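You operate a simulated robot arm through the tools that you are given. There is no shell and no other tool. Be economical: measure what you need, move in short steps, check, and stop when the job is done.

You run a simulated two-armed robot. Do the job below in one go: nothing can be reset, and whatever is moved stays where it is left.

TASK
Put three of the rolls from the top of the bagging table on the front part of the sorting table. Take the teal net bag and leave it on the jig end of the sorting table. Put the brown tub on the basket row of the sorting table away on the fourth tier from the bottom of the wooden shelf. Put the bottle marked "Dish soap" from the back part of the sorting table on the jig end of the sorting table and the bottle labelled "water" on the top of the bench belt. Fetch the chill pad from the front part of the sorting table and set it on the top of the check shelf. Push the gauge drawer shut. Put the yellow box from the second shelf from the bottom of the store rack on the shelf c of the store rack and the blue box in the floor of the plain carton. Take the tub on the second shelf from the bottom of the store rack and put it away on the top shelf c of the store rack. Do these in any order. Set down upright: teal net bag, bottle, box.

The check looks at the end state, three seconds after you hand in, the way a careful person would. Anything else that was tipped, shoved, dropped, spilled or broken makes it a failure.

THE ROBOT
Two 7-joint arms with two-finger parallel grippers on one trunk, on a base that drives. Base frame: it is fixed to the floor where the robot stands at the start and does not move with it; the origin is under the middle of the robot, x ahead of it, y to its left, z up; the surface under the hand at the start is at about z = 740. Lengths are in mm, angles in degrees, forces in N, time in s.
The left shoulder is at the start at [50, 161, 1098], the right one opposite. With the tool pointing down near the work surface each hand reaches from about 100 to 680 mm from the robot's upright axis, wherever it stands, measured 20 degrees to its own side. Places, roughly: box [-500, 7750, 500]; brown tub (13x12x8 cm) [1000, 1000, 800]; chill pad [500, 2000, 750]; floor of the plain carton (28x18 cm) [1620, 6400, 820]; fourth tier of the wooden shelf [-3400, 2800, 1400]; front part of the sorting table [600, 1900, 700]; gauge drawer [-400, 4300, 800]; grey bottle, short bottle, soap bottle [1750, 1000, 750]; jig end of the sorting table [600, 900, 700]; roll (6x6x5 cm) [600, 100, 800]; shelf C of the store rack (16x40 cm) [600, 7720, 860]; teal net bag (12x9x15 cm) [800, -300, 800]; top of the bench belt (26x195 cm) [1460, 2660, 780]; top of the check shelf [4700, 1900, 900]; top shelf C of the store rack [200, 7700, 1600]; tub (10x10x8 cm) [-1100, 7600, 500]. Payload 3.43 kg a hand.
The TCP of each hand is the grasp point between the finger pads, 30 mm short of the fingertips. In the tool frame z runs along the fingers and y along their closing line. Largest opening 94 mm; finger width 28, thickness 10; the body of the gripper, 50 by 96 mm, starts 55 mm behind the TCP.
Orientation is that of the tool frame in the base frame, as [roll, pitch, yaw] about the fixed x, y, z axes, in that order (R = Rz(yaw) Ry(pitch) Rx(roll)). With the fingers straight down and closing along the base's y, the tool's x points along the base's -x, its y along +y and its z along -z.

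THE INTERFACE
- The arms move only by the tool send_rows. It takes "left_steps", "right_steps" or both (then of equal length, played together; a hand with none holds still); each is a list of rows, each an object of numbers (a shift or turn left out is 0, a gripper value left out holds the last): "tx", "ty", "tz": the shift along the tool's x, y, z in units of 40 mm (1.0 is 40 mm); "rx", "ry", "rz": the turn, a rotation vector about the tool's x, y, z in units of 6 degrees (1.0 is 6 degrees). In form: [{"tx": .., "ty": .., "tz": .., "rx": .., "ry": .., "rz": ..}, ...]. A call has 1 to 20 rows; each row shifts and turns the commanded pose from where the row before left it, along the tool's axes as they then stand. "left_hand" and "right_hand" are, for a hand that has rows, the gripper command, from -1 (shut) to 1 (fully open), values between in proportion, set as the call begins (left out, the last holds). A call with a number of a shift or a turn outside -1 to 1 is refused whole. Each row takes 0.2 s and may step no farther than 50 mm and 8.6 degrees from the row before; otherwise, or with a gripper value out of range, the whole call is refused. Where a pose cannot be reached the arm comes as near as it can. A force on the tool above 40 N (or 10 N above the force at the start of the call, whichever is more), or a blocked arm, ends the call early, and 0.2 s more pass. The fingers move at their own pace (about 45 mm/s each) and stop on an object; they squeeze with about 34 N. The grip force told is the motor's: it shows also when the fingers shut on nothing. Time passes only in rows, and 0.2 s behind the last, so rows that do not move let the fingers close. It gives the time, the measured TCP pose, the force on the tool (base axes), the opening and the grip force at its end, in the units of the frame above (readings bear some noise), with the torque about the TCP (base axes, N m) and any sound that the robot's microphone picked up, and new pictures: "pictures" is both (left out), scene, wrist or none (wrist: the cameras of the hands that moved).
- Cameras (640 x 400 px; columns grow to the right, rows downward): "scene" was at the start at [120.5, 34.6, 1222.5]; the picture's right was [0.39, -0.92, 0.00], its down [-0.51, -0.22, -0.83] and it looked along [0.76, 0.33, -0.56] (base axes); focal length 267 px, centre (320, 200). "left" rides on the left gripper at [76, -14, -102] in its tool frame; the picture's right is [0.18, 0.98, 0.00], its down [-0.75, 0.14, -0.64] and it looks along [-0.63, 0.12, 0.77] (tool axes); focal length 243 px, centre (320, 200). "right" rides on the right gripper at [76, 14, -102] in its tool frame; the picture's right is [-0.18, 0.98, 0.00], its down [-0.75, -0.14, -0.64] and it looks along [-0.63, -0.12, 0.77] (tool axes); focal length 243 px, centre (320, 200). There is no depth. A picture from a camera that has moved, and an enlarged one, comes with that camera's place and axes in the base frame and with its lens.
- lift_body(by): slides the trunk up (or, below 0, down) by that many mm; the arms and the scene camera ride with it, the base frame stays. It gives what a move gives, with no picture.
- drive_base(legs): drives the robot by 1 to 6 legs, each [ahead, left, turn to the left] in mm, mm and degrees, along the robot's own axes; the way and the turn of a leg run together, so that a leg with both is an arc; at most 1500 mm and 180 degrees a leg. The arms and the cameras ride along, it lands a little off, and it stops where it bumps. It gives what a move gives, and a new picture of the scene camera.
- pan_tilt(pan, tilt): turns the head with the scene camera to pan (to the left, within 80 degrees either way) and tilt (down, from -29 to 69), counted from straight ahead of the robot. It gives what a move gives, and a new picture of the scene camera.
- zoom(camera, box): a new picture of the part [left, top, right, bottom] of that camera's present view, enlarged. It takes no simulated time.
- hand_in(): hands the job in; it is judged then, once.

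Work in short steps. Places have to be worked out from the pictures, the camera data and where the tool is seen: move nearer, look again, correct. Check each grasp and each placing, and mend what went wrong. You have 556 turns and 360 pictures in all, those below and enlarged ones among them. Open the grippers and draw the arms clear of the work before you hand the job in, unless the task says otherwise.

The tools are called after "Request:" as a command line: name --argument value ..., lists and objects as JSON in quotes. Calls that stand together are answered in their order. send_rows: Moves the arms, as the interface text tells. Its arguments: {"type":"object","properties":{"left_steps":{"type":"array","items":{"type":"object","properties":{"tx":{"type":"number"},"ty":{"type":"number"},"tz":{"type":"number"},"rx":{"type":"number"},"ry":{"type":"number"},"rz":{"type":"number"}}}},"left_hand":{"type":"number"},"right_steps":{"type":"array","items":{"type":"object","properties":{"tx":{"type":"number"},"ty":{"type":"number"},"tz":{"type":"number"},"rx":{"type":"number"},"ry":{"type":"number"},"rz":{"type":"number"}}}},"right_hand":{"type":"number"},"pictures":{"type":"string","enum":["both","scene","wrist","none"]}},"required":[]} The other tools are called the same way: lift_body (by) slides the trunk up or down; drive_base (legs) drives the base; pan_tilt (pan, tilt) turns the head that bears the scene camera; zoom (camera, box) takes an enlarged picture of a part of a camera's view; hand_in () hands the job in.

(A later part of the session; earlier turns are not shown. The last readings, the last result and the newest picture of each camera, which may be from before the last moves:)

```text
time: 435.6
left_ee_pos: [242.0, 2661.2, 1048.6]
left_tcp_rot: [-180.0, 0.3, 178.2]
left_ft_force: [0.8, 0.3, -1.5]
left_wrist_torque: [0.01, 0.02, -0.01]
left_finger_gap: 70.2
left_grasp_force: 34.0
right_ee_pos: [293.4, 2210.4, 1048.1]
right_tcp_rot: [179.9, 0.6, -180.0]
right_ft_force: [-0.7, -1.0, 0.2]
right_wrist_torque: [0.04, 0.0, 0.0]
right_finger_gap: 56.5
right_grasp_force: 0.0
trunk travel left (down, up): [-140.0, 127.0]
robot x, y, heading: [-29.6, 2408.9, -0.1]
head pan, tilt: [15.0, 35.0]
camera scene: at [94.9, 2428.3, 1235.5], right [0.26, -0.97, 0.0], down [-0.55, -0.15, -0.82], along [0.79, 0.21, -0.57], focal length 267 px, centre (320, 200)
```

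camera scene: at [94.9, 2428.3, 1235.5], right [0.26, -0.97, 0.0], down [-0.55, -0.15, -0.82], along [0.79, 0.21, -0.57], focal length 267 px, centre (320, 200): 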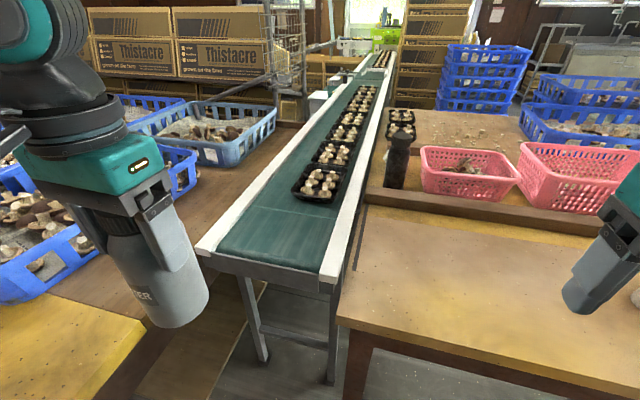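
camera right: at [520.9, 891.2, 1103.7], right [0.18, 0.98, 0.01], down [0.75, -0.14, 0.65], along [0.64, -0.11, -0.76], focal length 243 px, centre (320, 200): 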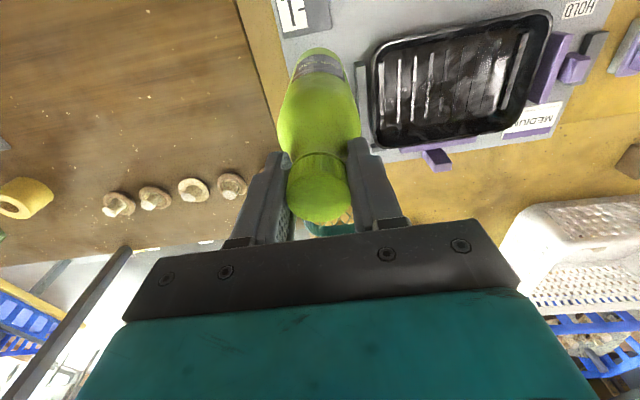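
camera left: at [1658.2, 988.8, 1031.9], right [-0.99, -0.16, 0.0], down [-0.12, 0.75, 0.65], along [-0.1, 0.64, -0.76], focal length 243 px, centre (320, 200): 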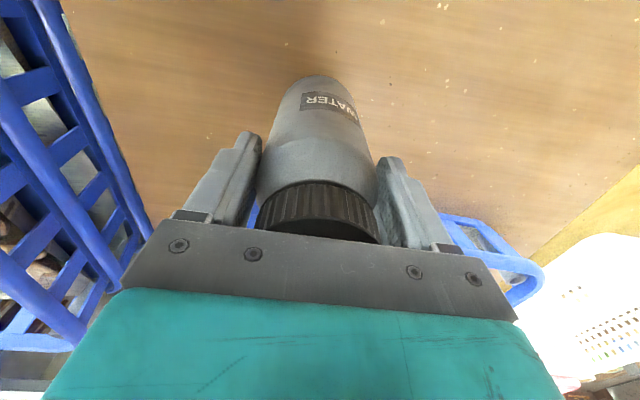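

Belt free zone ≈ x 480–700, y 2530–2775, z≈780. Place water at ≈[590,2655].

Request:
drive_base --legs '[[110, 0, 0]]'

Request:
send_rows --left_steps '[{"tx": -0.88}, {"tx": -0.88}, {"tx": -0.88}, {"tx": -0.88}, {"tx": -0.88}, {"tx": -0.88}, {"tx": -0.7}, {"tz": 0.9}, {"tz": 0.9}]' --pictures "both"

```text
time: 436.8
left_ee_pos: [352.0, 2661.7, 1049.3]
left_tcp_rot: [-179.9, 0.2, 178.1]
left_ft_force: [1.0, -0.3, -1.1]
left_wrist_torque: [-0.01, 0.04, 0.01]
left_finger_gap: 69.9
left_grasp_force: 34.5
right_ee_pos: [404.2, 2209.9, 1047.3]
right_tcp_rot: [179.9, 0.5, 179.9]
right_ft_force: [1.0, -0.5, -0.2]
right_wrist_torque: [-0.02, 0.01, 0.02]
right_finger_gap: 56.4
right_grasp_force: 0.0
trunk travel left (down, up): [-140.0, 127.0]
robot x, y, heading: [82.0, 2407.2, -0.4]
head pan, tilt: [15.0, 35.0]
camera scene: at [205.1, 2428.0, 1235.3], right [0.26, -0.97, 0.0], down [-0.56, -0.15, -0.82], along [0.79, 0.21, -0.57], focal length 267 px, centre (320, 200)
```

scene: 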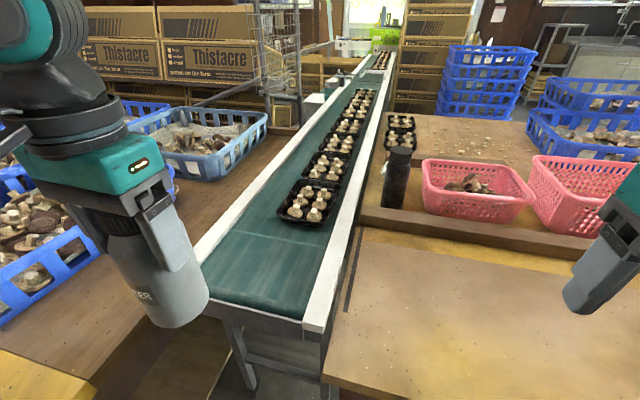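

```text
time: 438.8
left_ee_pos: [594.5, 2653.6, 977.0]
left_tcp_rot: [-179.9, 0.2, 178.2]
left_ft_force: [-0.5, 0.9, -1.8]
left_wrist_torque: [-0.02, 0.0, 0.01]
left_finger_gap: 70.3
left_grasp_force: 34.1
right_ee_pos: [403.3, 2209.3, 1049.6]
right_tcp_rot: [179.8, 0.5, 179.9]
right_ft_force: [-0.1, -0.7, -0.4]
right_wrist_torque: [-0.02, -0.02, -0.02]
right_finger_gap: 56.3
right_grasp_force: 0.1
trunk travel left (down, up): [-140.0, 127.0]
robot x, y, heading: [83.6, 2403.6, 0.1]
head pan, tilt: [15.0, 35.0]
camera scene: at [204.7, 2428.1, 1235.4], right [0.26, -0.97, 0.0], down [-0.55, -0.15, -0.82], along [0.79, 0.21, -0.57], focal length 267 px, centre (320, 200)
camera left: at [515.3, 2642.6, 1079.1], right [-0.15, 0.99, 0.0], down [0.76, 0.12, 0.64], along [0.64, 0.1, -0.76], focal length 243 px, centre (320, 200)
```

scene: 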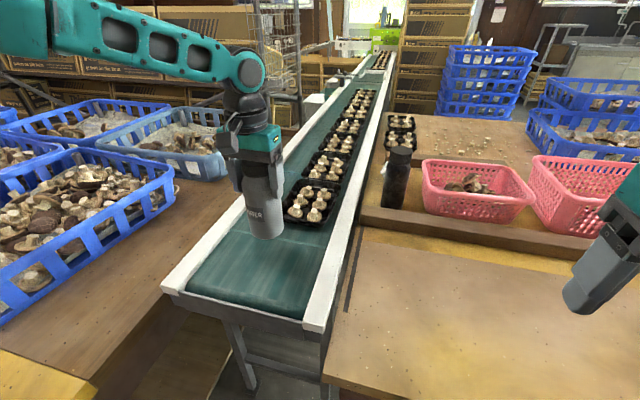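
left: 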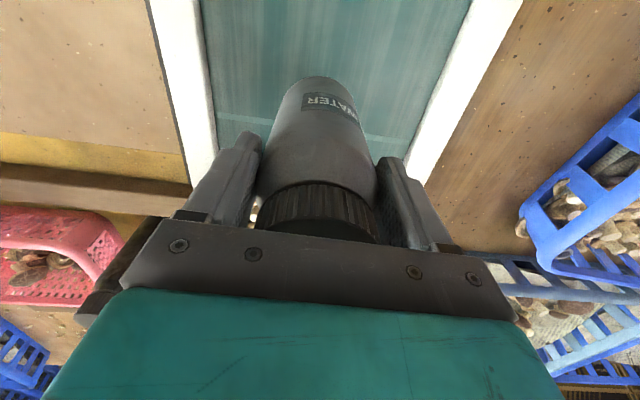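

Request:
send_rows --left_steps '[{"tz": 0.6}, {"tz": 0.5}, {"tz": 0.15}, {"tz": 0.08}, {"tz": 0.08}, {"tz": 0.08}]' --pictures "scene"

```text
time: 440.2
left_ee_pos: [591.5, 2653.4, 918.4]
left_tcp_rot: [-179.8, 0.3, 178.1]
left_ft_force: [-0.7, 0.1, -0.1]
left_wrist_torque: [-0.01, -0.01, 0.0]
left_finger_gap: 70.1
left_grasp_force: 34.3
right_ee_pos: [403.7, 2210.4, 1048.5]
right_tcp_rot: [179.8, 0.4, 179.8]
right_ft_force: [0.1, -0.5, 0.2]
right_wrist_torque: [0.01, -0.02, -0.01]
right_finger_gap: 56.6
right_grasp_force: 0.1
trunk travel left (down, up): [-140.0, 127.0]
robot x, y, heading: [77.6, 2404.0, -0.4]
head pan, tilt: [15.0, 35.0]
camera scene: at [204.5, 2428.0, 1235.5], right [0.26, -0.97, 0.0], down [-0.55, -0.15, -0.82], along [0.79, 0.21, -0.57], focal length 267 px, centre (320, 200)
```

scene: 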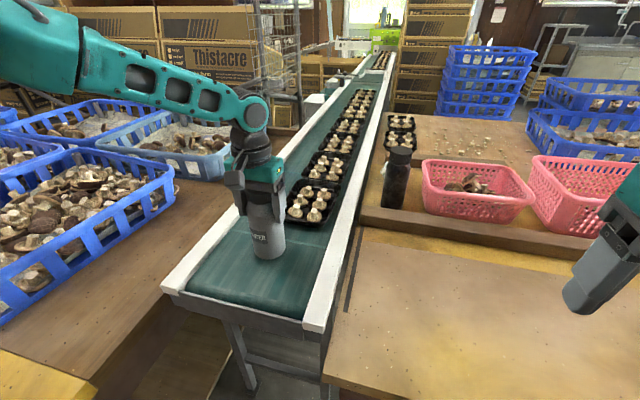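

Request:
send_rows --left_steps '[{"tz": 0.08}, {"tz": 0.08}, {"tz": 0.08}, {"tz": 0.08}]' --pictures "none"

```text
time: 441.2
left_ee_pos: [592.2, 2653.7, 909.6]
left_tcp_rot: [180.0, 0.7, 178.2]
left_ft_force: [-2.6, 3.4, 20.7]
left_wrist_torque: [0.47, 0.52, -0.02]
left_finger_gap: 70.3
left_grasp_force: 34.6
right_ee_pos: [401.5, 2210.2, 1047.8]
right_tcp_rot: [179.7, 0.6, 179.9]
right_ft_force: [0.3, -0.6, 0.3]
right_wrist_torque: [-0.01, -0.02, -0.01]
right_finger_gap: 56.5
right_grasp_force: 0.1
trunk travel left (down, up): [-140.0, 127.0]
robot x, y, heading: [82.9, 2406.8, -0.1]
head pan, tilt: [15.0, 35.0]
```

Contact at 909.6 (belt at 780). Release and lift.

Request:
send_rows --left_steps '[{"tz": -0.04}, {"tz": 0}, {"tz": 0}, {"tz": -0.6}, {"tz": -0.9}, {"tz": -0.9}, {"tz": -0.9}, {"tx": 0.9}, {"tx": 0.9}, {"tx": 0.9}, {"tx": 0.9}]' --left_hand 1 --pictures "scene"

```text
time: 443.6
left_ee_pos: [446.5, 2659.4, 1038.2]
left_tcp_rot: [-179.9, 0.3, 178.2]
left_ft_force: [0.1, 0.1, 0.2]
left_wrist_torque: [-0.01, -0.01, 0.02]
left_finger_gap: 93.9
left_grasp_force: 0.0
right_ee_pos: [403.6, 2209.7, 1048.4]
right_tcp_rot: [179.9, 0.7, 179.8]
right_ft_force: [0.1, -0.4, -0.2]
right_wrist_torque: [0.0, -0.01, 0.02]
right_finger_gap: 56.4
right_grasp_force: 0.0
trunk travel left (down, up): [-140.0, 127.0]
robot x, y, heading: [81.9, 2405.9, 0.1]
head pan, tilt: [15.0, 35.0]
camera scene: at [204.0, 2428.1, 1235.6], right [0.26, -0.97, 0.0], down [-0.55, -0.15, -0.82], along [0.79, 0.21, -0.57], focal length 267 px, centre (320, 200)
```

scene: 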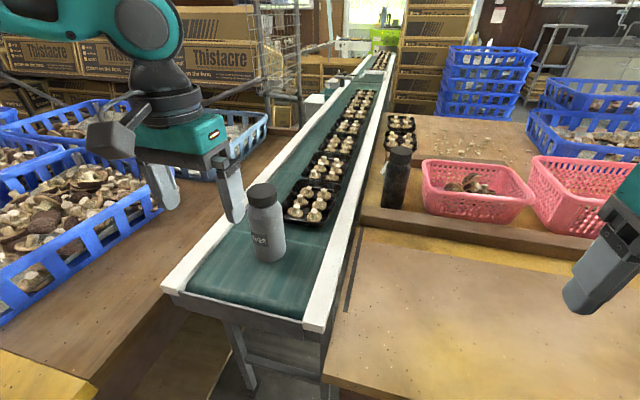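

Water is standing on the belt. Next: back off, turn to +y, look for the gauge drawer ([-400,4300,800]).

Request:
drive_base --legs '[[-450, 0, 0], [0, 0, 90], [500, 0, 0]]'

Request:
pan_tilt --pan 0 --tilt 15

```text
time: 452.6
left_ee_pos: [-609.6, 3271.8, 1038.1]
left_tcp_rot: [-179.9, 0.3, -92.6]
left_ft_force: [0.4, 0.0, -0.3]
left_wrist_torque: [-0.01, 0.0, 0.0]
left_finger_gap: 94.0
left_grasp_force: 0.1
right_ee_pos: [-160.3, 3223.1, 1048.0]
right_tcp_rot: [179.7, 0.4, -90.8]
right_ft_force: [-0.9, 0.2, 0.9]
right_wrist_torque: [-0.01, -0.01, 0.01]
right_finger_gap: 56.3
right_grasp_force: 0.0
trunk travel left (down, up): [-140.0, 127.0]
robot x, y, heading: [-361.1, 2900.1, 89.0]
head pan, tilt: [15.0, 35.0]
camera scene: at [-382.9, 3026.3, 1235.4], right [0.97, 0.24, 0.0], down [0.14, -0.56, -0.82], along [-0.2, 0.79, -0.57], focal length 267 px, centre (320, 200)
```

scene: 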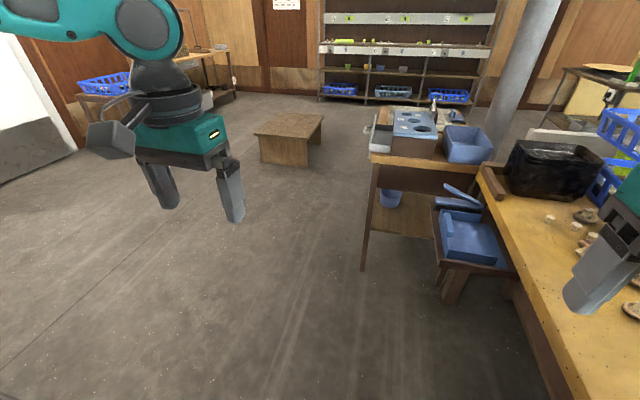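

```text
time: 453.4
left_ee_pos: [-609.3, 3270.7, 1039.2]
left_tcp_rot: [-179.8, 0.3, -92.6]
left_ft_force: [-0.1, 0.3, -0.2]
left_wrist_torque: [0.01, 0.01, -0.03]
left_finger_gap: 94.1
left_grasp_force: 0.0
right_ee_pos: [-161.0, 3221.2, 1048.1]
right_tcp_rot: [179.7, 0.7, -90.8]
right_ft_force: [0.5, -0.5, -0.1]
right_wrist_torque: [0.02, -0.03, -0.01]
right_finger_gap: 56.3
right_grasp_force: 0.1
trunk travel left (down, up): [-140.0, 127.0]
robot x, y, heading: [-356.9, 2900.4, 89.2]
head pan, tilt: [0.0, 15.0]
camera scene: at [-360.1, 3034.1, 1267.4], right [1.0, -0.01, 0.0], down [0.0, -0.26, -0.97], along [0.01, 0.97, -0.26], focal length 267 px, centre (320, 200)
```

scene: 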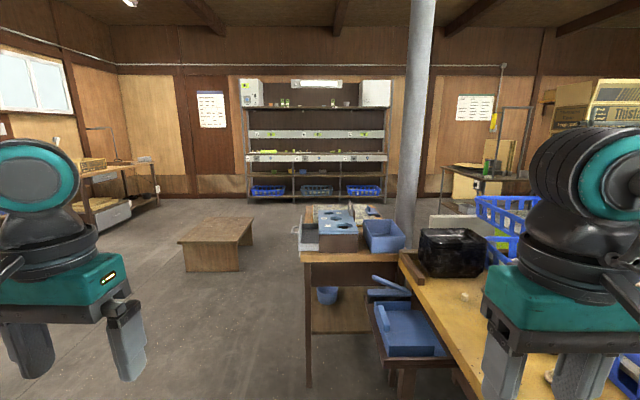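

Request:
zoom --camera "scene" --box '[260, 180, 460, 305]'

Request:
zoom --camera "scene" --box '[230, 60, 420, 210]'

```text
3.20 times, centred on (360, 242) of scene
camera zoom: at [-360.1, 3034.1, 1267.4], right [1.0, -0.01, 0.0], down [0.0, -0.26, -0.97], along [0.01, 0.97, -0.26], focal length 856 px, centre (192, 64)
```

zoom: 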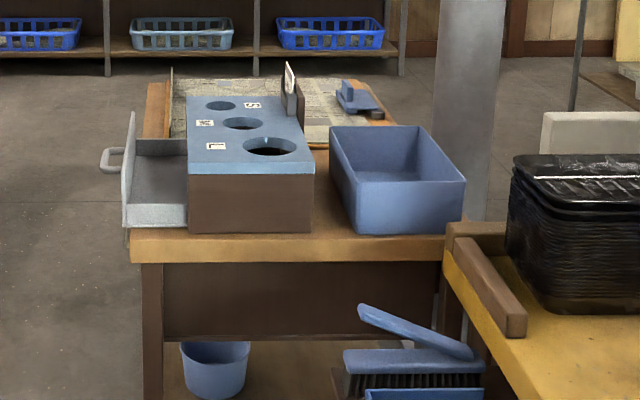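

```text
2.67 times, centred on (325, 135) of scene
camera zoom: at [-360.1, 3034.1, 1267.4], right [1.0, -0.01, 0.0], down [0.0, -0.26, -0.97], along [0.01, 0.97, -0.26], focal length 713 px, centre (307, 373)
```

zoom: 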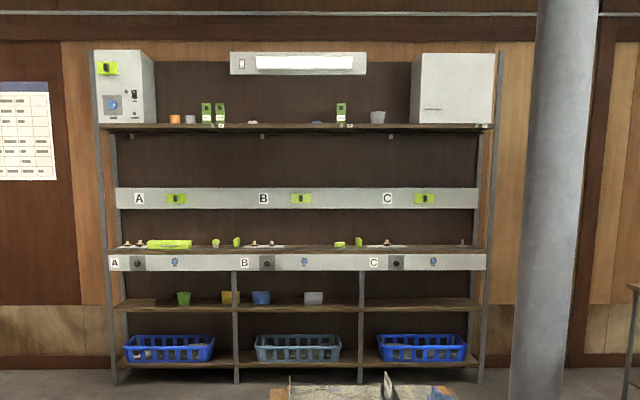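

Gauge drawer (of the S/M/L gauge box) opens toward −x, so I'll push it +x from its left side. Drive to (-1000,4230) and face +x.

Request:
drive_base --legs '[[0, 650, 0], [1330, 0, 0], [0, 0, -89]]'

Request:
pan_tilt --pan 0 --tilt 32

```text
time: 469.6
left_ee_pos: [-619.4, 4477.1, 1037.3]
left_tcp_rot: [-179.9, 0.2, 178.1]
left_ft_force: [-0.4, 0.4, 0.2]
left_wrist_torque: [0.01, 0.01, -0.05]
left_finger_gap: 94.0
left_grasp_force: 0.0
right_ee_pos: [-662.7, 4028.4, 1047.9]
right_tcp_rot: [179.8, 0.6, -180.0]
right_ft_force: [1.2, 0.5, -0.2]
right_wrist_torque: [0.01, 0.01, -0.02]
right_finger_gap: 56.5
right_grasp_force: 0.0
trunk travel left (down, up): [-140.0, 127.0]
robot x, y, heading: [-982.8, 4221.1, -0.0]
head pan, tilt: [0.0, 15.0]
camera scene: at [-853.6, 4222.9, 1267.5], right [0.0, -1.0, 0.0], down [-0.26, 0.0, -0.97], along [0.97, 0.0, -0.26], focal length 267 px, centre (320, 200)
```

scene: 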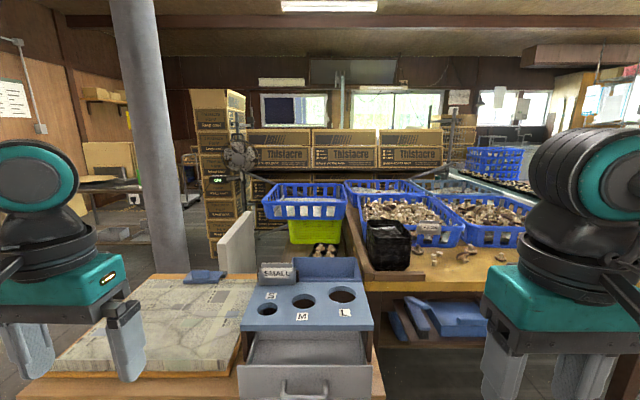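

```text
time: 470.4
left_ee_pos: [-618.6, 4477.0, 1038.6]
left_tcp_rot: [-180.0, 0.3, 178.2]
left_ft_force: [0.9, 0.1, -0.8]
left_wrist_torque: [0.0, -0.02, -0.03]
left_finger_gap: 94.0
left_grasp_force: 0.0
right_ee_pos: [-663.3, 4027.9, 1047.3]
right_tcp_rot: [179.7, 0.6, -180.0]
right_ft_force: [0.0, 0.1, 0.2]
right_wrist_torque: [0.01, 0.0, 0.02]
right_finger_gap: 56.5
right_grasp_force: 0.0
trunk travel left (down, up): [-140.0, 127.0]
robot x, y, heading: [-988.4, 4225.2, -0.0]
head pan, tilt: [0.0, 32.0]
camera scene: at [-857.5, 4223.0, 1240.2], right [0.0, -1.0, 0.0], down [-0.53, 0.0, -0.85], along [0.85, 0.0, -0.53], focal length 267 px, centre (320, 200)
```

scene: 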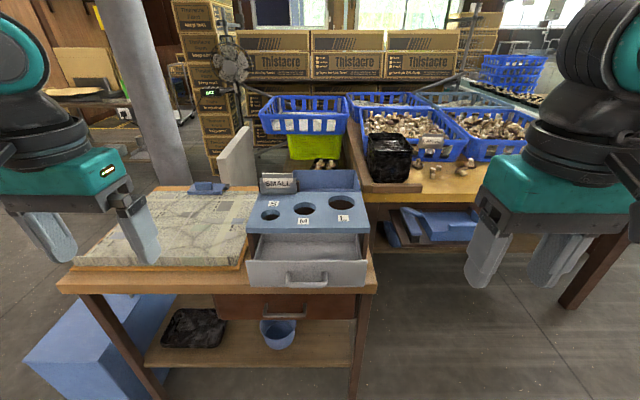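

Drawer front ≈ x −430, y 4257, z 745–810, handle bar ≈ z 778. Shift base right 190 to use the left fist.

Request:
drive_base --legs '[[0, -190, 0]]'

Request:
send_rows --left_steps '[{"ty": -0.7, "tz": 0.6}, {"tz": 0.9}, {"tz": 0.9}, {"tz": 0.9}, {"tz": 0.9}, {"tz": 0.9}]' --left_hand -1 --pictures "both"

```text
time: 472.6
left_ee_pos: [-619.9, 4287.4, 1038.7]
left_tcp_rot: [-179.7, 0.3, 178.2]
left_ft_force: [1.1, -0.4, 0.4]
left_wrist_torque: [-0.04, -0.03, 0.02]
left_finger_gap: 94.3
left_grasp_force: 0.0
right_ee_pos: [-661.9, 3839.2, 1047.7]
right_tcp_rot: [179.8, 0.6, 180.0]
right_ft_force: [0.1, -0.3, 0.3]
right_wrist_torque: [0.01, 0.03, 0.0]
right_finger_gap: 56.0
right_grasp_force: 0.1
trunk travel left (down, up): [-140.0, 127.0]
robot x, y, heading: [-984.5, 4032.9, -0.0]
head pan, tilt: [0.0, 32.0]
camera scene: at [-857.7, 4034.0, 1240.1], right [0.0, -1.0, 0.0], down [-0.53, 0.0, -0.85], along [0.85, 0.0, -0.53], focal length 267 px, centre (320, 200)
```

scene: 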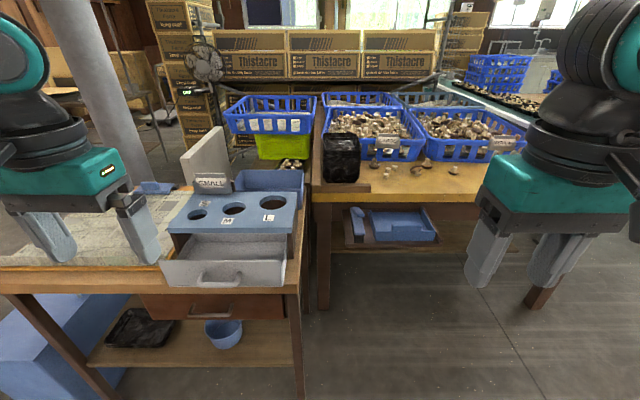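

```text
time: 474.0
left_ee_pos: [-619.0, 4259.6, 834.3]
left_tcp_rot: [-179.8, 0.3, 178.2]
left_ft_force: [0.8, -0.2, -0.5]
left_wrist_torque: [-0.03, 0.02, 0.01]
left_finger_gap: 0.0
left_grasp_force: 26.3
right_ee_pos: [-662.3, 3839.3, 1046.7]
right_tcp_rot: [179.7, 0.7, -180.0]
right_ft_force: [0.1, 0.3, -0.2]
right_wrist_torque: [-0.02, 0.0, 0.0]
right_finger_gap: 56.6
right_grasp_force: 0.0
trunk travel left (down, up): [-140.0, 127.0]
robot x, y, heading: [-986.3, 4036.2, -0.1]
head pan, tilt: [0.0, 32.0]
camera scene: at [-857.4, 4034.2, 1240.1], right [0.0, -1.0, 0.0], down [-0.53, 0.0, -0.85], along [0.85, 0.0, -0.53], focal length 267 px, centre (320, 200)
camera left: at [-697.3, 4248.3, 936.3], right [-0.15, 0.99, 0.0], down [0.75, 0.12, 0.65], along [0.64, 0.1, -0.76], focal length 243 px, centre (320, 200)
```

scene: 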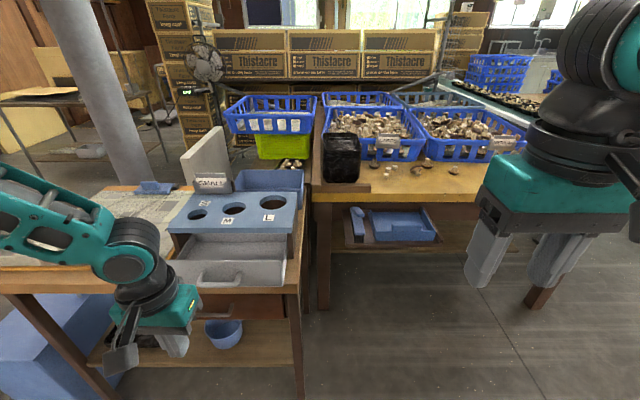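
left: 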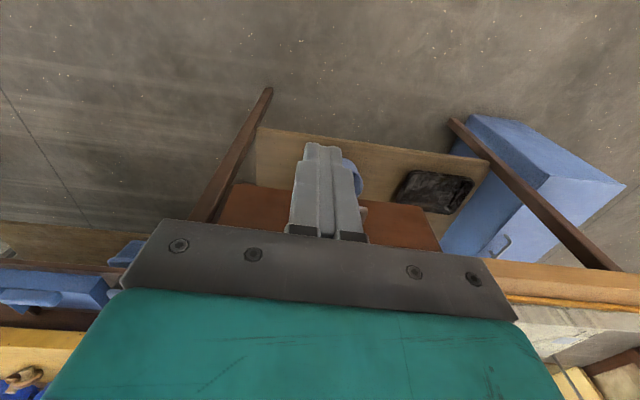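

Request:
send_rows --left_steps '[{"tz": 0.55}, {"tz": 0.5}, {"tx": -0.8}, {"tx": -0.8}, {"tx": -0.8}]' --pictures "both"

```text
time: 475.2
left_ee_pos: [-534.4, 4267.8, 808.9]
left_tcp_rot: [-179.9, 0.3, 178.2]
left_ft_force: [-0.3, 0.4, -0.5]
left_wrist_torque: [0.0, -0.02, 0.01]
left_finger_gap: 0.0
left_grasp_force: 32.9
left hand out of reach, approached as far as the arm can: row 4, 5
right_ee_pos: [-663.0, 3840.2, 1047.7]
right_tcp_rot: [179.8, 0.6, 180.0]
right_ft_force: [0.7, 0.0, 1.1]
right_wrist_torque: [-0.01, -0.02, 0.0]
right_finger_gap: 56.0
right_grasp_force: 0.1
trunk travel left (down, up): [-140.0, 127.0]
robot x, y, heading: [-981.6, 4039.1, -0.2]
head pan, tilt: [0.0, 32.0]
camera scene: at [-857.6, 4034.2, 1240.1], right [0.0, -1.0, 0.0], down [-0.53, 0.0, -0.85], along [0.85, 0.0, -0.53], focal length 267 px, centre (320, 200)
camera left: at [-612.9, 4257.0, 912.0], right [-0.15, 0.99, 0.0], down [0.75, 0.12, 0.65], along [0.64, 0.1, -0.76], focal length 243 px, centre (320, 200)
```

scene: 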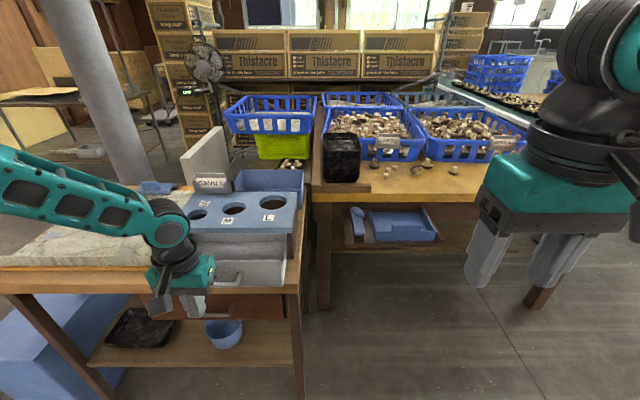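
left: 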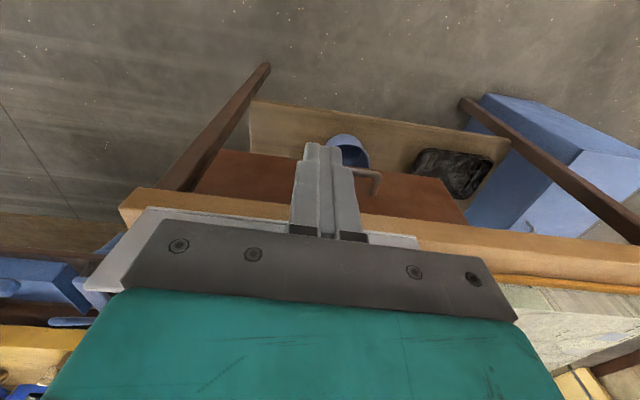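

Request:
send_rows --left_steps '[{"tx": 0.9, "ty": -0.1}, {"tx": 0.9, "ty": -0.15}, {"tx": 0.9}]' --pictures "none"

Request:
drive_base --legs '[[130, 0, 0]]'

Request:
lift_body --by -18

Request:
send_rows --left_steps '[{"tx": -0.4}]' --pictures "both"

```text
time: 476.0
left_ee_pos: [-643.5, 4262.0, 808.4]
left_tcp_rot: [-179.7, 0.4, 178.3]
left_ft_force: [-1.2, 0.8, -0.4]
left_wrist_torque: [0.02, 0.01, -0.03]
left_finger_gap: 0.0
left_grasp_force: 32.9
right_ee_pos: [-663.0, 3839.0, 1048.2]
right_tcp_rot: [179.8, 0.6, 179.9]
right_ft_force: [0.5, 0.8, 0.4]
right_wrist_torque: [0.01, -0.02, 0.02]
right_finger_gap: 56.2
right_grasp_force: 0.0
trunk travel left (down, up): [-140.0, 127.0]
robot x, y, heading: [-986.4, 4037.8, -0.2]
head pan, tilt: [0.0, 32.0]
```

```text
time: 477.3
left_ee_pos: [-512.9, 4263.6, 808.1]
left_tcp_rot: [-179.9, 0.3, 178.3]
left_ft_force: [0.3, 0.7, 0.6]
left_wrist_torque: [0.03, 0.0, 0.0]
left_finger_gap: 0.2
left_grasp_force: 32.8
right_ee_pos: [-530.9, 3838.6, 1048.0]
right_tcp_rot: [179.8, 0.5, -179.8]
right_ft_force: [-0.4, 0.2, -0.4]
right_wrist_torque: [-0.03, 0.04, 0.0]
right_finger_gap: 56.4
right_grasp_force: 0.0
trunk travel left (down, up): [-140.0, 127.0]
robot x, y, heading: [-857.7, 4036.5, 0.1]
head pan, tilt: [0.0, 32.0]
camera scene: at [-726.3, 4034.3, 1240.0], right [0.0, -1.0, 0.0], down [-0.53, 0.0, -0.85], along [0.85, 0.0, -0.53], focal length 267 px, centre (320, 200)
```

scene: 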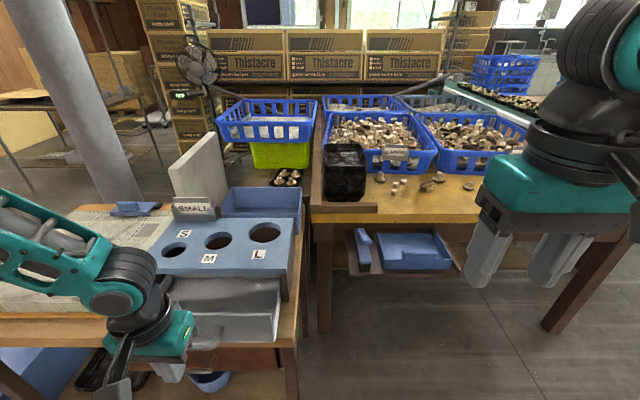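

```text
time: 478.0
left_ee_pos: [-512.1, 4263.1, 791.0]
left_tcp_rot: [-180.0, 0.3, 178.3]
left_ft_force: [-1.2, -0.2, 0.1]
left_wrist_torque: [-0.02, -0.03, 0.03]
left_finger_gap: 0.0
left_grasp_force: 32.8
right_ee_pos: [-531.1, 3839.3, 1029.6]
right_tcp_rot: [179.7, 0.6, -179.8]
right_ft_force: [-0.1, -0.1, 0.1]
right_wrist_torque: [-0.03, 0.0, 0.01]
right_finger_gap: 56.6
right_grasp_force: 0.1
trunk travel left (down, up): [-122.0, 145.0]
robot x, y, heading: [-855.9, 4032.1, 0.1]
head pan, tilt: [0.0, 32.0]
```

```text
time: 478.4
left_ee_pos: [-496.9, 4261.9, 790.1]
left_tcp_rot: [-179.9, 0.2, 178.3]
left_ft_force: [-0.6, -0.1, 0.3]
left_wrist_torque: [0.02, 0.01, -0.02]
left_finger_gap: 0.0
left_grasp_force: 32.8
right_ee_pos: [-532.1, 3839.6, 1029.6]
right_tcp_rot: [179.8, 0.6, -179.9]
right_ft_force: [-1.2, 0.1, -0.6]
right_wrist_torque: [-0.05, 0.03, 0.02]
right_finger_gap: 56.3
right_grasp_force: 0.1
trunk travel left (down, up): [-122.0, 145.0]
robot x, y, heading: [-854.4, 4033.8, 0.3]
head pan, tilt: [0.0, 32.0]
camera scene: at [-726.8, 4034.3, 1222.1], right [0.0, -1.0, 0.0], down [-0.53, 0.0, -0.85], along [0.85, 0.0, -0.53], focal length 267 px, centre (320, 200)
camera left: at [-575.0, 4250.7, 892.6], right [-0.15, 0.99, 0.0], down [0.75, 0.12, 0.65], along [0.64, 0.1, -0.76], focal length 243 px, centre (320, 200)
```

scene: 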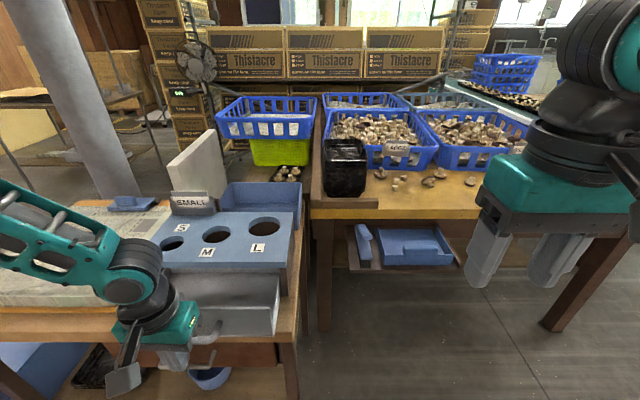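
left: 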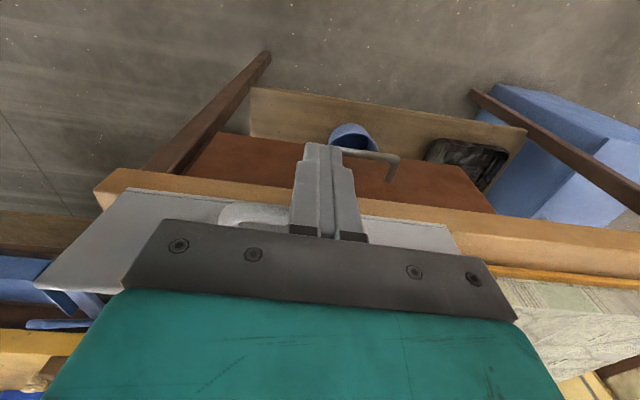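

Fist is in front of the handle; shift 14 mm toward the drawer centre and push.

Request:
send_rows --left_steps '[{"ty": -0.4}, {"tx": -0.4}, {"tx": -0.4}, {"tx": -0.4}, {"tx": -0.4}]' --pictures "both"

```text
time: 479.6
left_ee_pos: [-433.3, 4244.3, 791.3]
left_tcp_rot: [-179.9, 0.2, 178.2]
left_ft_force: [-1.0, -0.5, -0.3]
left_wrist_torque: [0.03, -0.03, 0.0]
left_finger_gap: 0.0
left_grasp_force: 32.9
right_ee_pos: [-532.0, 3839.1, 1029.7]
right_tcp_rot: [179.8, 0.6, -180.0]
right_ft_force: [0.1, 0.0, 0.3]
right_wrist_torque: [0.02, 0.01, -0.02]
right_finger_gap: 56.5
right_grasp_force: 0.0
trunk travel left (down, up): [-122.0, 145.0]
robot x, y, heading: [-858.4, 4032.1, 0.0]
head pan, tilt: [0.0, 32.0]
camera scene: at [-726.8, 4034.3, 1222.1], right [0.0, -1.0, 0.0], down [-0.53, 0.0, -0.85], along [0.85, 0.0, -0.53], focal length 267 px, centre (320, 200)
camera left: at [-510.9, 4232.9, 893.5], right [-0.15, 0.99, 0.0], down [0.75, 0.12, 0.65], along [0.64, 0.1, -0.76], focal length 243 px, centre (320, 200)
```

scene: 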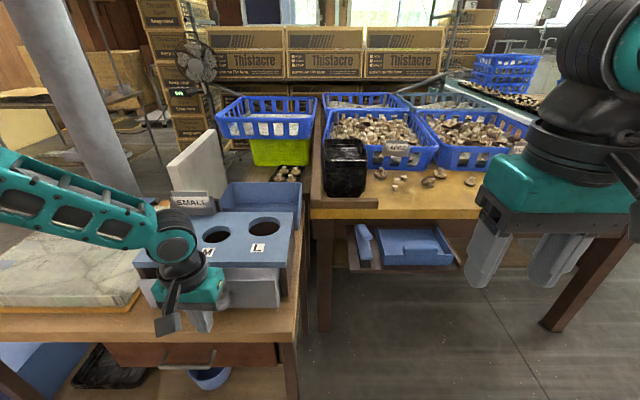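
left: 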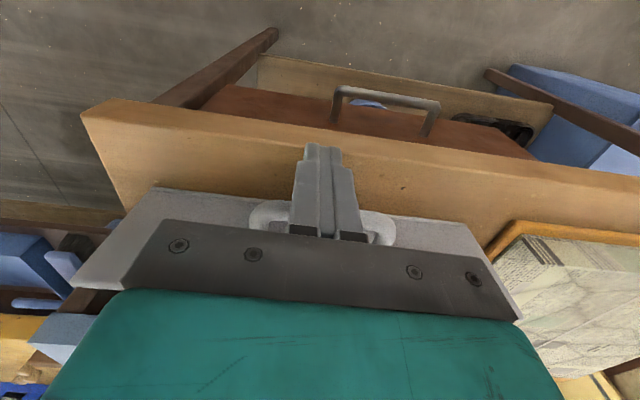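

Request:
send_rows --left_steps '[{"tx": -0.4}, {"tx": -0.4}, {"tx": -0.4}]' --pictures "both"

```text
time: 480.4
left_ee_pos: [-405.5, 4255.5, 804.0]
left_tcp_rot: [-179.7, -0.6, 178.2]
left_ft_force: [-29.8, -10.6, -8.6]
left_wrist_torque: [-0.17, 0.55, -0.09]
left_finger_gap: 0.0
left_grasp_force: 32.9
left hand out of reach, approached as far as the arm can: row 1, 2, 3
right_ee_pos: [-533.3, 3838.7, 1029.5]
right_tcp_rot: [179.8, 0.8, -179.9]
right_ft_force: [-1.1, -0.3, -0.5]
right_wrist_torque: [0.02, 0.02, -0.01]
right_finger_gap: 56.4
right_grasp_force: 0.2
trunk travel left (down, up): [-122.0, 145.0]
robot x, y, heading: [-858.1, 4035.3, 0.1]
head pan, tilt: [0.0, 32.0]
camera scene: at [-729.2, 4033.6, 1222.2], right [0.0, -1.0, 0.0], down [-0.53, 0.0, -0.85], along [0.85, 0.0, -0.53], focal length 267 px, centre (320, 200)
camera left: at [-481.7, 4243.8, 907.8], right [-0.15, 0.99, 0.0], down [0.76, 0.12, 0.63], along [0.63, 0.1, -0.77], focal length 243 px, centre (320, 200)
```

scene: 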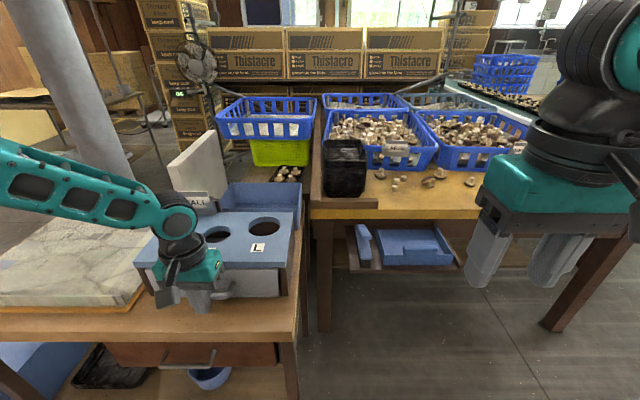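
left: 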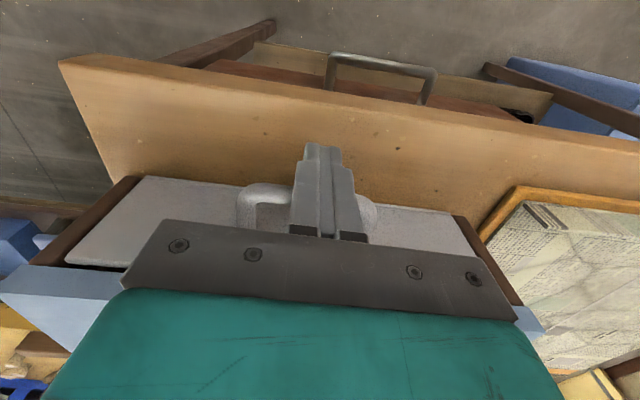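

Resistance of 30 N and the panel looks flush. Back off and inspect.

Request:
send_rows --left_steps '[{"tx": 0.8}, {"tx": 0.9}, {"tx": 0.9}, {"tx": 0.9}, {"tz": -0.9}, {"tz": -0.9}]' --pictures "both"

```text
time: 481.8
left_ee_pos: [-538.3, 4261.1, 879.6]
left_tcp_rot: [-179.9, 0.4, 178.3]
left_ft_force: [-0.1, -0.2, 0.7]
left_wrist_torque: [0.01, -0.01, -0.03]
left_finger_gap: 0.0
left_grasp_force: 33.2
right_ee_pos: [-531.4, 3839.2, 1029.7]
right_tcp_rot: [179.8, 0.6, -180.0]
right_ft_force: [-0.2, -0.4, -0.8]
right_wrist_torque: [-0.03, 0.01, 0.03]
right_finger_gap: 56.5
right_grasp_force: 0.1
trunk travel left (down, up): [-122.0, 145.0]
robot x, y, heading: [-858.1, 4034.9, 0.2]
head pan, tilt: [0.0, 32.0]
camera scene: at [-727.1, 4034.2, 1222.1], right [0.0, -1.0, 0.0], down [-0.53, 0.0, -0.85], along [0.85, 0.0, -0.53], focal length 267 px, centre (320, 200)
camera left: at [-615.8, 4249.5, 981.1], right [-0.15, 0.99, 0.0], down [0.75, 0.12, 0.65], along [0.64, 0.1, -0.76], focal length 243 px, centre (320, 200)
```

scene: 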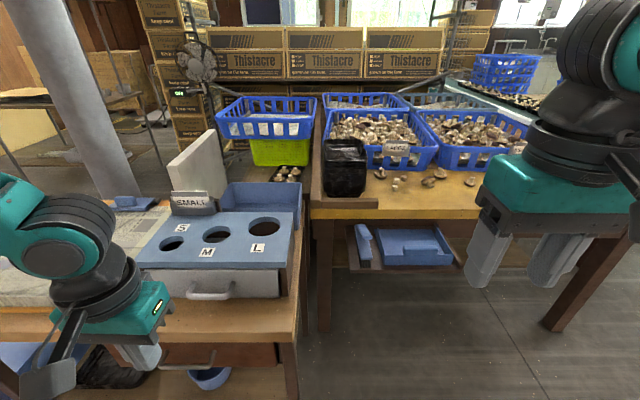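
left: 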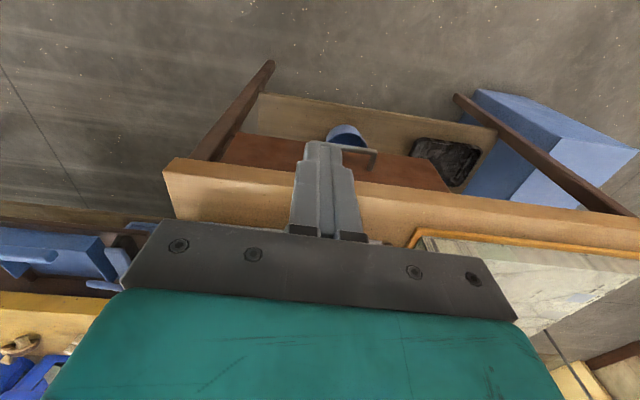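

Request:
zoom --camera "scene" --box '[120, 180, 320, 320]'

```text
2.86 times, centred on (220, 250) of scene
camera zoom: at [-727.1, 4034.2, 1222.1], right [0.0, -1.0, 0.0], down [-0.53, 0.0, -0.85], along [0.85, 0.0, -0.53], focal length 764 px, centre (606, 57)
```

zoom: 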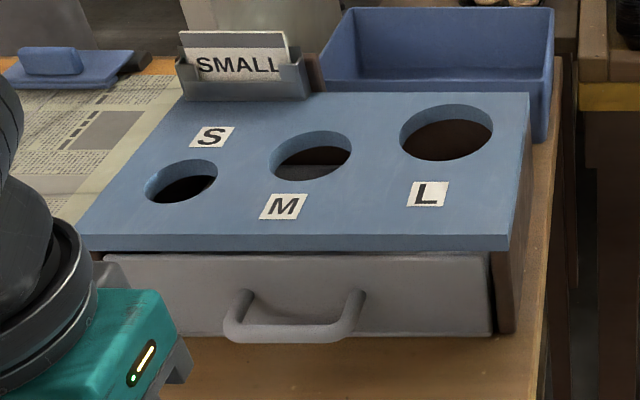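

Looks shut; push once more from a closer stance to be sure it's fully home.

Request:
drive_base --legs '[[70, 0, 0]]'

Request:
send_rows --left_steps '[{"tz": 0.8}, {"tz": 0.8}, {"tz": 0.6, "ty": -0.1}, {"tx": -0.5}, {"tx": -0.4}, {"tx": -0.3}, {"tx": -0.2}, {"tx": -0.2}, {"tx": -0.2}]' --pictures "wrist"

```text
time: 482.8
left_ee_pos: [-466.5, 4260.8, 878.7]
left_tcp_rot: [-179.9, 0.2, 178.4]
left_ft_force: [-0.5, -0.1, 0.3]
left_wrist_torque: [0.01, 0.02, 0.01]
left_finger_gap: 0.1
left_grasp_force: 32.5
right_ee_pos: [-461.4, 3839.9, 1029.4]
right_tcp_rot: [179.7, 0.4, -180.0]
right_ft_force: [0.2, -0.4, -0.5]
right_wrist_torque: [-0.02, -0.01, 0.04]
right_finger_gap: 56.5
right_grasp_force: 0.0
trunk travel left (down, up): [-122.0, 145.0]
robot x, y, heading: [-788.2, 4034.0, -0.1]
head pan, tilt: [0.0, 32.0]
camera scene: at [-656.3, 4034.3, 1222.0], right [0.0, -1.0, 0.0], down [-0.53, 0.0, -0.85], along [0.85, 0.0, -0.53], focal length 267 px, centre (320, 200)
```

scene: 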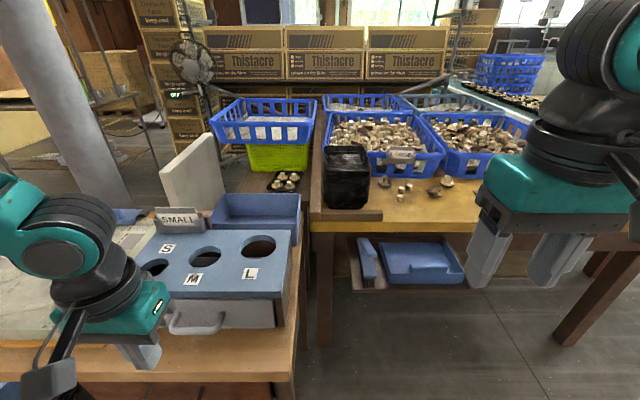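

```text
time: 484.9
left_ee_pos: [-406.0, 4255.8, 787.0]
left_tcp_rot: [180.0, -1.2, 178.4]
left_ft_force: [-10.5, -0.5, 2.5]
left_wrist_torque: [0.0, -0.07, 0.14]
left_finger_gap: 0.1
left_grasp_force: 32.5
right_ee_pos: [-462.2, 3839.6, 1029.7]
right_tcp_rot: [179.7, 0.6, -179.8]
right_ft_force: [0.7, -0.3, -0.1]
right_wrist_torque: [0.0, -0.01, 0.01]
right_finger_gap: 56.5
right_grasp_force: 0.1
trunk travel left (down, up): [-122.0, 145.0]
robot x, y, heading: [-787.6, 4034.6, 0.2]
head pan, tilt: [0.0, 32.0]
stopped in row 9 (left hand): the force on the tool passed its limit at 41 N (the readings are from after the stop); the commanded pose is now the measured one
camera left: at [-482.2, 4243.2, 891.9], right [-0.16, 0.99, 0.0], down [0.77, 0.12, 0.63], along [0.62, 0.1, -0.78], focal length 243 px, centre (320, 200)
```

left: 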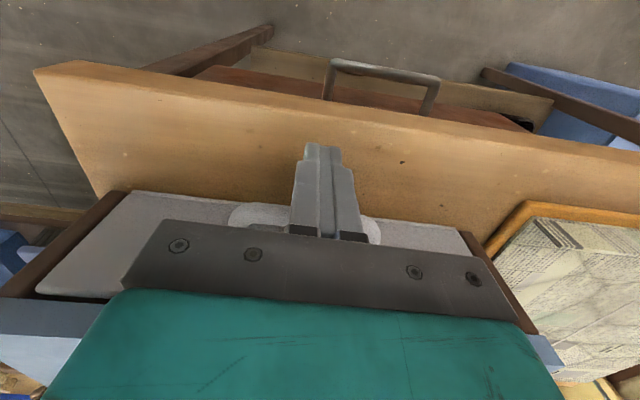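

Drawer is home (41 N at the same spot). Retract and head to the store rack.

Request:
send_rows --left_steps '[{"tx": 0.9}, {"tx": 0.9}, {"tx": 0.9, "tz": -0.5}, {"tz": -0.9}, {"tz": -0.9}, {"tz": -0.9}, {"tz": -0.9}]' --pictures "none"

Request:
drive_base --legs '[[-60, 0, 0], [0, 0, 90], [900, 0, 0], [0, -220, 0], [1500, 0, 0]]'

Request:
pan_tilt --pan 0 --tilt 15

```text
time: 486.5
left_ee_pos: [-509.3, 4258.2, 953.8]
left_tcp_rot: [179.9, -0.9, 178.5]
left_ft_force: [0.6, 0.0, 0.0]
left_wrist_torque: [0.0, 0.0, -0.01]
left_finger_gap: 0.1
left_grasp_force: 32.7
right_ee_pos: [-462.3, 3840.1, 1030.7]
right_tcp_rot: [179.8, 0.5, -180.0]
right_ft_force: [0.0, 0.5, 0.1]
right_wrist_torque: [0.0, 0.0, 0.0]
right_finger_gap: 56.2
right_grasp_force: 0.1
trunk travel left (down, up): [-122.0, 145.0]
robot x, y, heading: [-784.9, 4033.8, 0.1]
head pan, tilt: [0.0, 32.0]
```

```text
time: 496.9
left_ee_pos: [-991.3, 5218.6, 954.4]
left_tcp_rot: [180.0, -0.9, -91.5]
left_ft_force: [0.2, 0.2, -0.2]
left_wrist_torque: [0.01, -0.05, 0.05]
left_finger_gap: 0.0
left_grasp_force: 32.8
right_ee_pos: [-572.7, 5266.5, 1030.2]
right_tcp_rot: [179.9, 0.6, -89.8]
right_ft_force: [0.9, 0.3, -0.5]
right_wrist_torque: [0.0, 0.01, 0.02]
right_finger_gap: 56.3
right_grasp_force: 0.1
trunk travel left (down, up): [-122.0, 145.0]
robot x, y, heading: [-766.4, 4944.5, 90.2]
head pan, tilt: [0.0, 32.0]
stopped in leg 4: the robot was blocked; the commanded pose is now the measured one
camera scene: at [-767.6, 5071.9, 1222.1], right [1.0, 0.0, 0.0], down [0.0, -0.53, -0.85], along [0.0, 0.85, -0.53], focal length 267 px, centre (320, 200)
```

scene: 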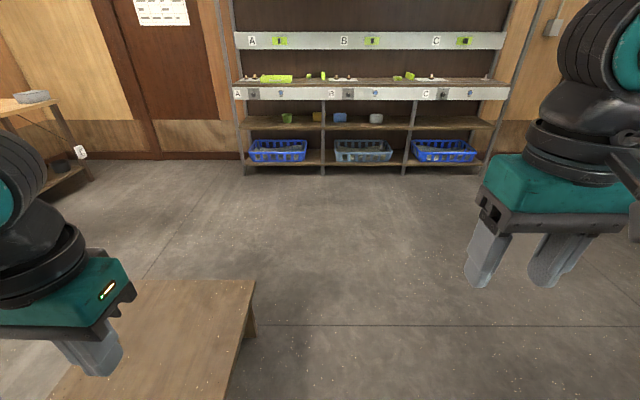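

```text
time: 497.7
left_ee_pos: [-990.7, 5219.3, 953.6]
left_tcp_rot: [179.9, -1.0, -91.5]
left_ft_force: [0.1, 0.3, -0.3]
left_wrist_torque: [-0.01, 0.01, 0.0]
left_finger_gap: 0.1
left_grasp_force: 32.6
right_ee_pos: [-571.5, 5266.7, 1029.1]
right_tcp_rot: [179.9, 0.6, -89.9]
right_ft_force: [0.2, -0.4, -0.1]
right_wrist_torque: [0.03, 0.0, -0.04]
right_finger_gap: 56.4
right_grasp_force: 0.0
trunk travel left (down, up): [-122.0, 145.0]
robot x, y, heading: [-767.7, 4945.2, 90.2]
head pan, tilt: [0.0, 15.0]
camera scene: at [-767.8, 5075.8, 1249.4], right [1.0, 0.0, 0.0], down [0.0, -0.26, -0.97], along [0.0, 0.97, -0.26], focal length 267 px, centre (320, 200)
```

scene: 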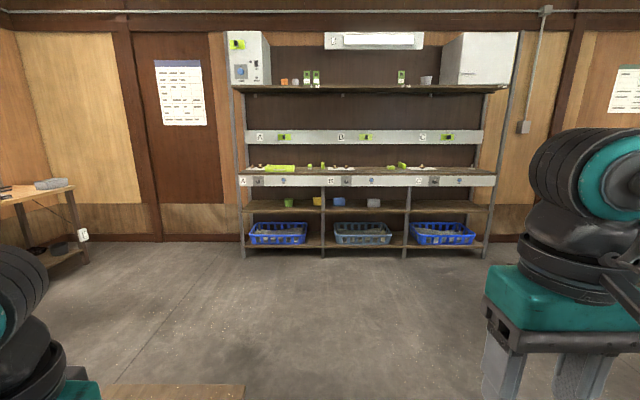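

Blocked to the right by the bench corner; ease forward 130 then right.

Request:
drive_base --legs '[[0, 15, 0], [130, 0, 0], [0, -180, 0]]'

```text
time: 499.3
left_ee_pos: [-1006.8, 5295.6, 953.3]
left_tcp_rot: [180.0, -0.8, -90.7]
left_ft_force: [0.2, -0.1, 0.5]
left_wrist_torque: [0.01, 0.01, -0.03]
left_finger_gap: 0.2
left_grasp_force: 33.0
right_ee_pos: [-588.5, 5347.9, 1029.9]
right_tcp_rot: [179.8, 0.6, -89.2]
right_ft_force: [0.4, 0.3, 0.1]
right_wrist_torque: [0.02, -0.02, 0.01]
right_finger_gap: 56.7
right_grasp_force: 0.0
trunk travel left (down, up): [-122.0, 145.0]
robot x, y, heading: [-776.0, 5022.6, 90.7]
head pan, tilt: [0.0, 15.0]
stopped in leg 2: the robot was blocked; the commanded pose is now the measured one
camera scene: at [-781.2, 5154.0, 1249.6], right [1.0, 0.01, 0.0], down [0.0, -0.26, -0.97], along [-0.01, 0.97, -0.26], focal length 267 px, centre (320, 200)
```

scene: 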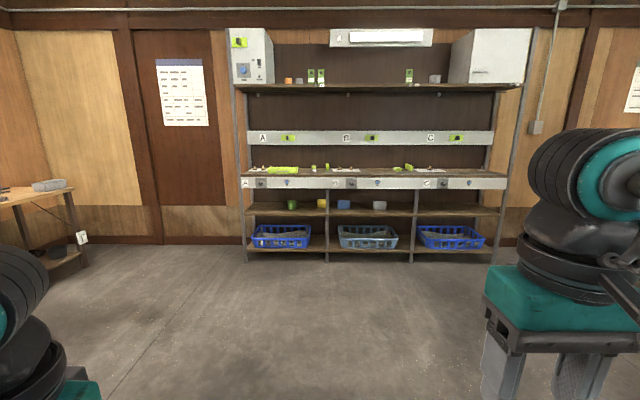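

Request:
pan_tilt --pan 25 --tilt 60

Request:
pan_tilt --pan -70 --tilt 55

```text
time: 500.4
left_ee_pos: [-1006.1, 5294.7, 953.1]
left_tcp_rot: [-180.0, -0.9, -90.8]
left_ft_force: [-0.4, 0.6, -0.3]
left_wrist_torque: [-0.03, 0.0, 0.03]
left_finger_gap: 0.0
left_grasp_force: 32.9
right_ee_pos: [-588.8, 5348.7, 1030.3]
right_tcp_rot: [179.7, 0.6, -89.0]
right_ft_force: [0.4, 0.8, -0.8]
right_wrist_torque: [0.0, 0.02, 0.03]
right_finger_gap: 56.5
right_grasp_force: 0.0
trunk travel left (down, up): [-122.0, 145.0]
robot x, y, heading: [-777.3, 5023.5, 90.9]
head pan, tilt: [25.0, 60.0]
camera scene: at [-808.8, 5121.1, 1183.2], right [0.9, 0.44, 0.0], down [0.38, -0.78, -0.5], along [-0.22, 0.45, -0.87], focal length 267 px, centre (320, 200)
```

scene: 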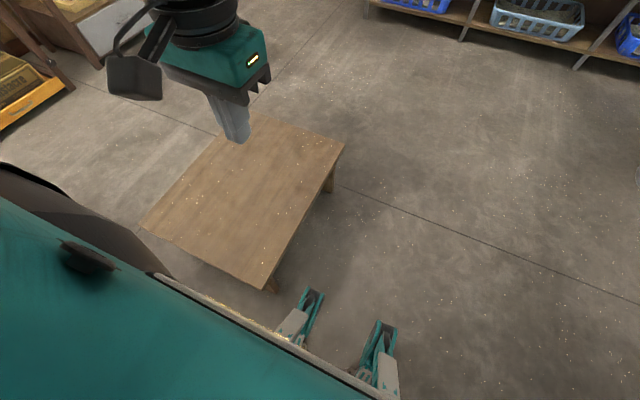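

```text
time: 502.1
left_ee_pos: [-1005.3, 5295.6, 952.7]
left_tcp_rot: [-180.0, -1.0, -90.8]
left_ft_force: [-0.7, -0.2, -0.3]
left_wrist_torque: [0.01, -0.02, -0.01]
left_finger_gap: 0.1
left_grasp_force: 32.9
right_ee_pos: [-587.9, 5347.8, 1029.8]
right_tcp_rot: [179.8, 0.6, -89.2]
right_ft_force: [-0.6, 0.2, -0.5]
right_wrist_torque: [0.0, 0.0, -0.03]
right_finger_gap: 56.2
right_grasp_force: 0.1
trunk travel left (down, up): [-122.0, 145.0]
robot x, y, heading: [-781.7, 5017.8, 91.0]
head pan, tilt: [-70.0, 55.0]
camera scene: at [-712.4, 5086.8, 1189.2], right [0.36, -0.93, 0.0], down [-0.77, -0.29, -0.57], along [0.54, 0.2, -0.82], focal length 267 px, centre (320, 200)
```

scene: 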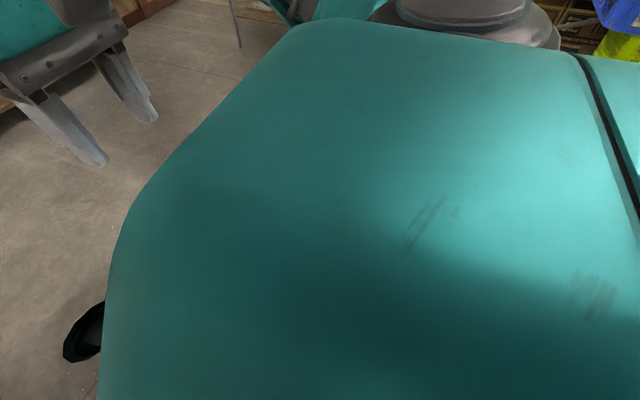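

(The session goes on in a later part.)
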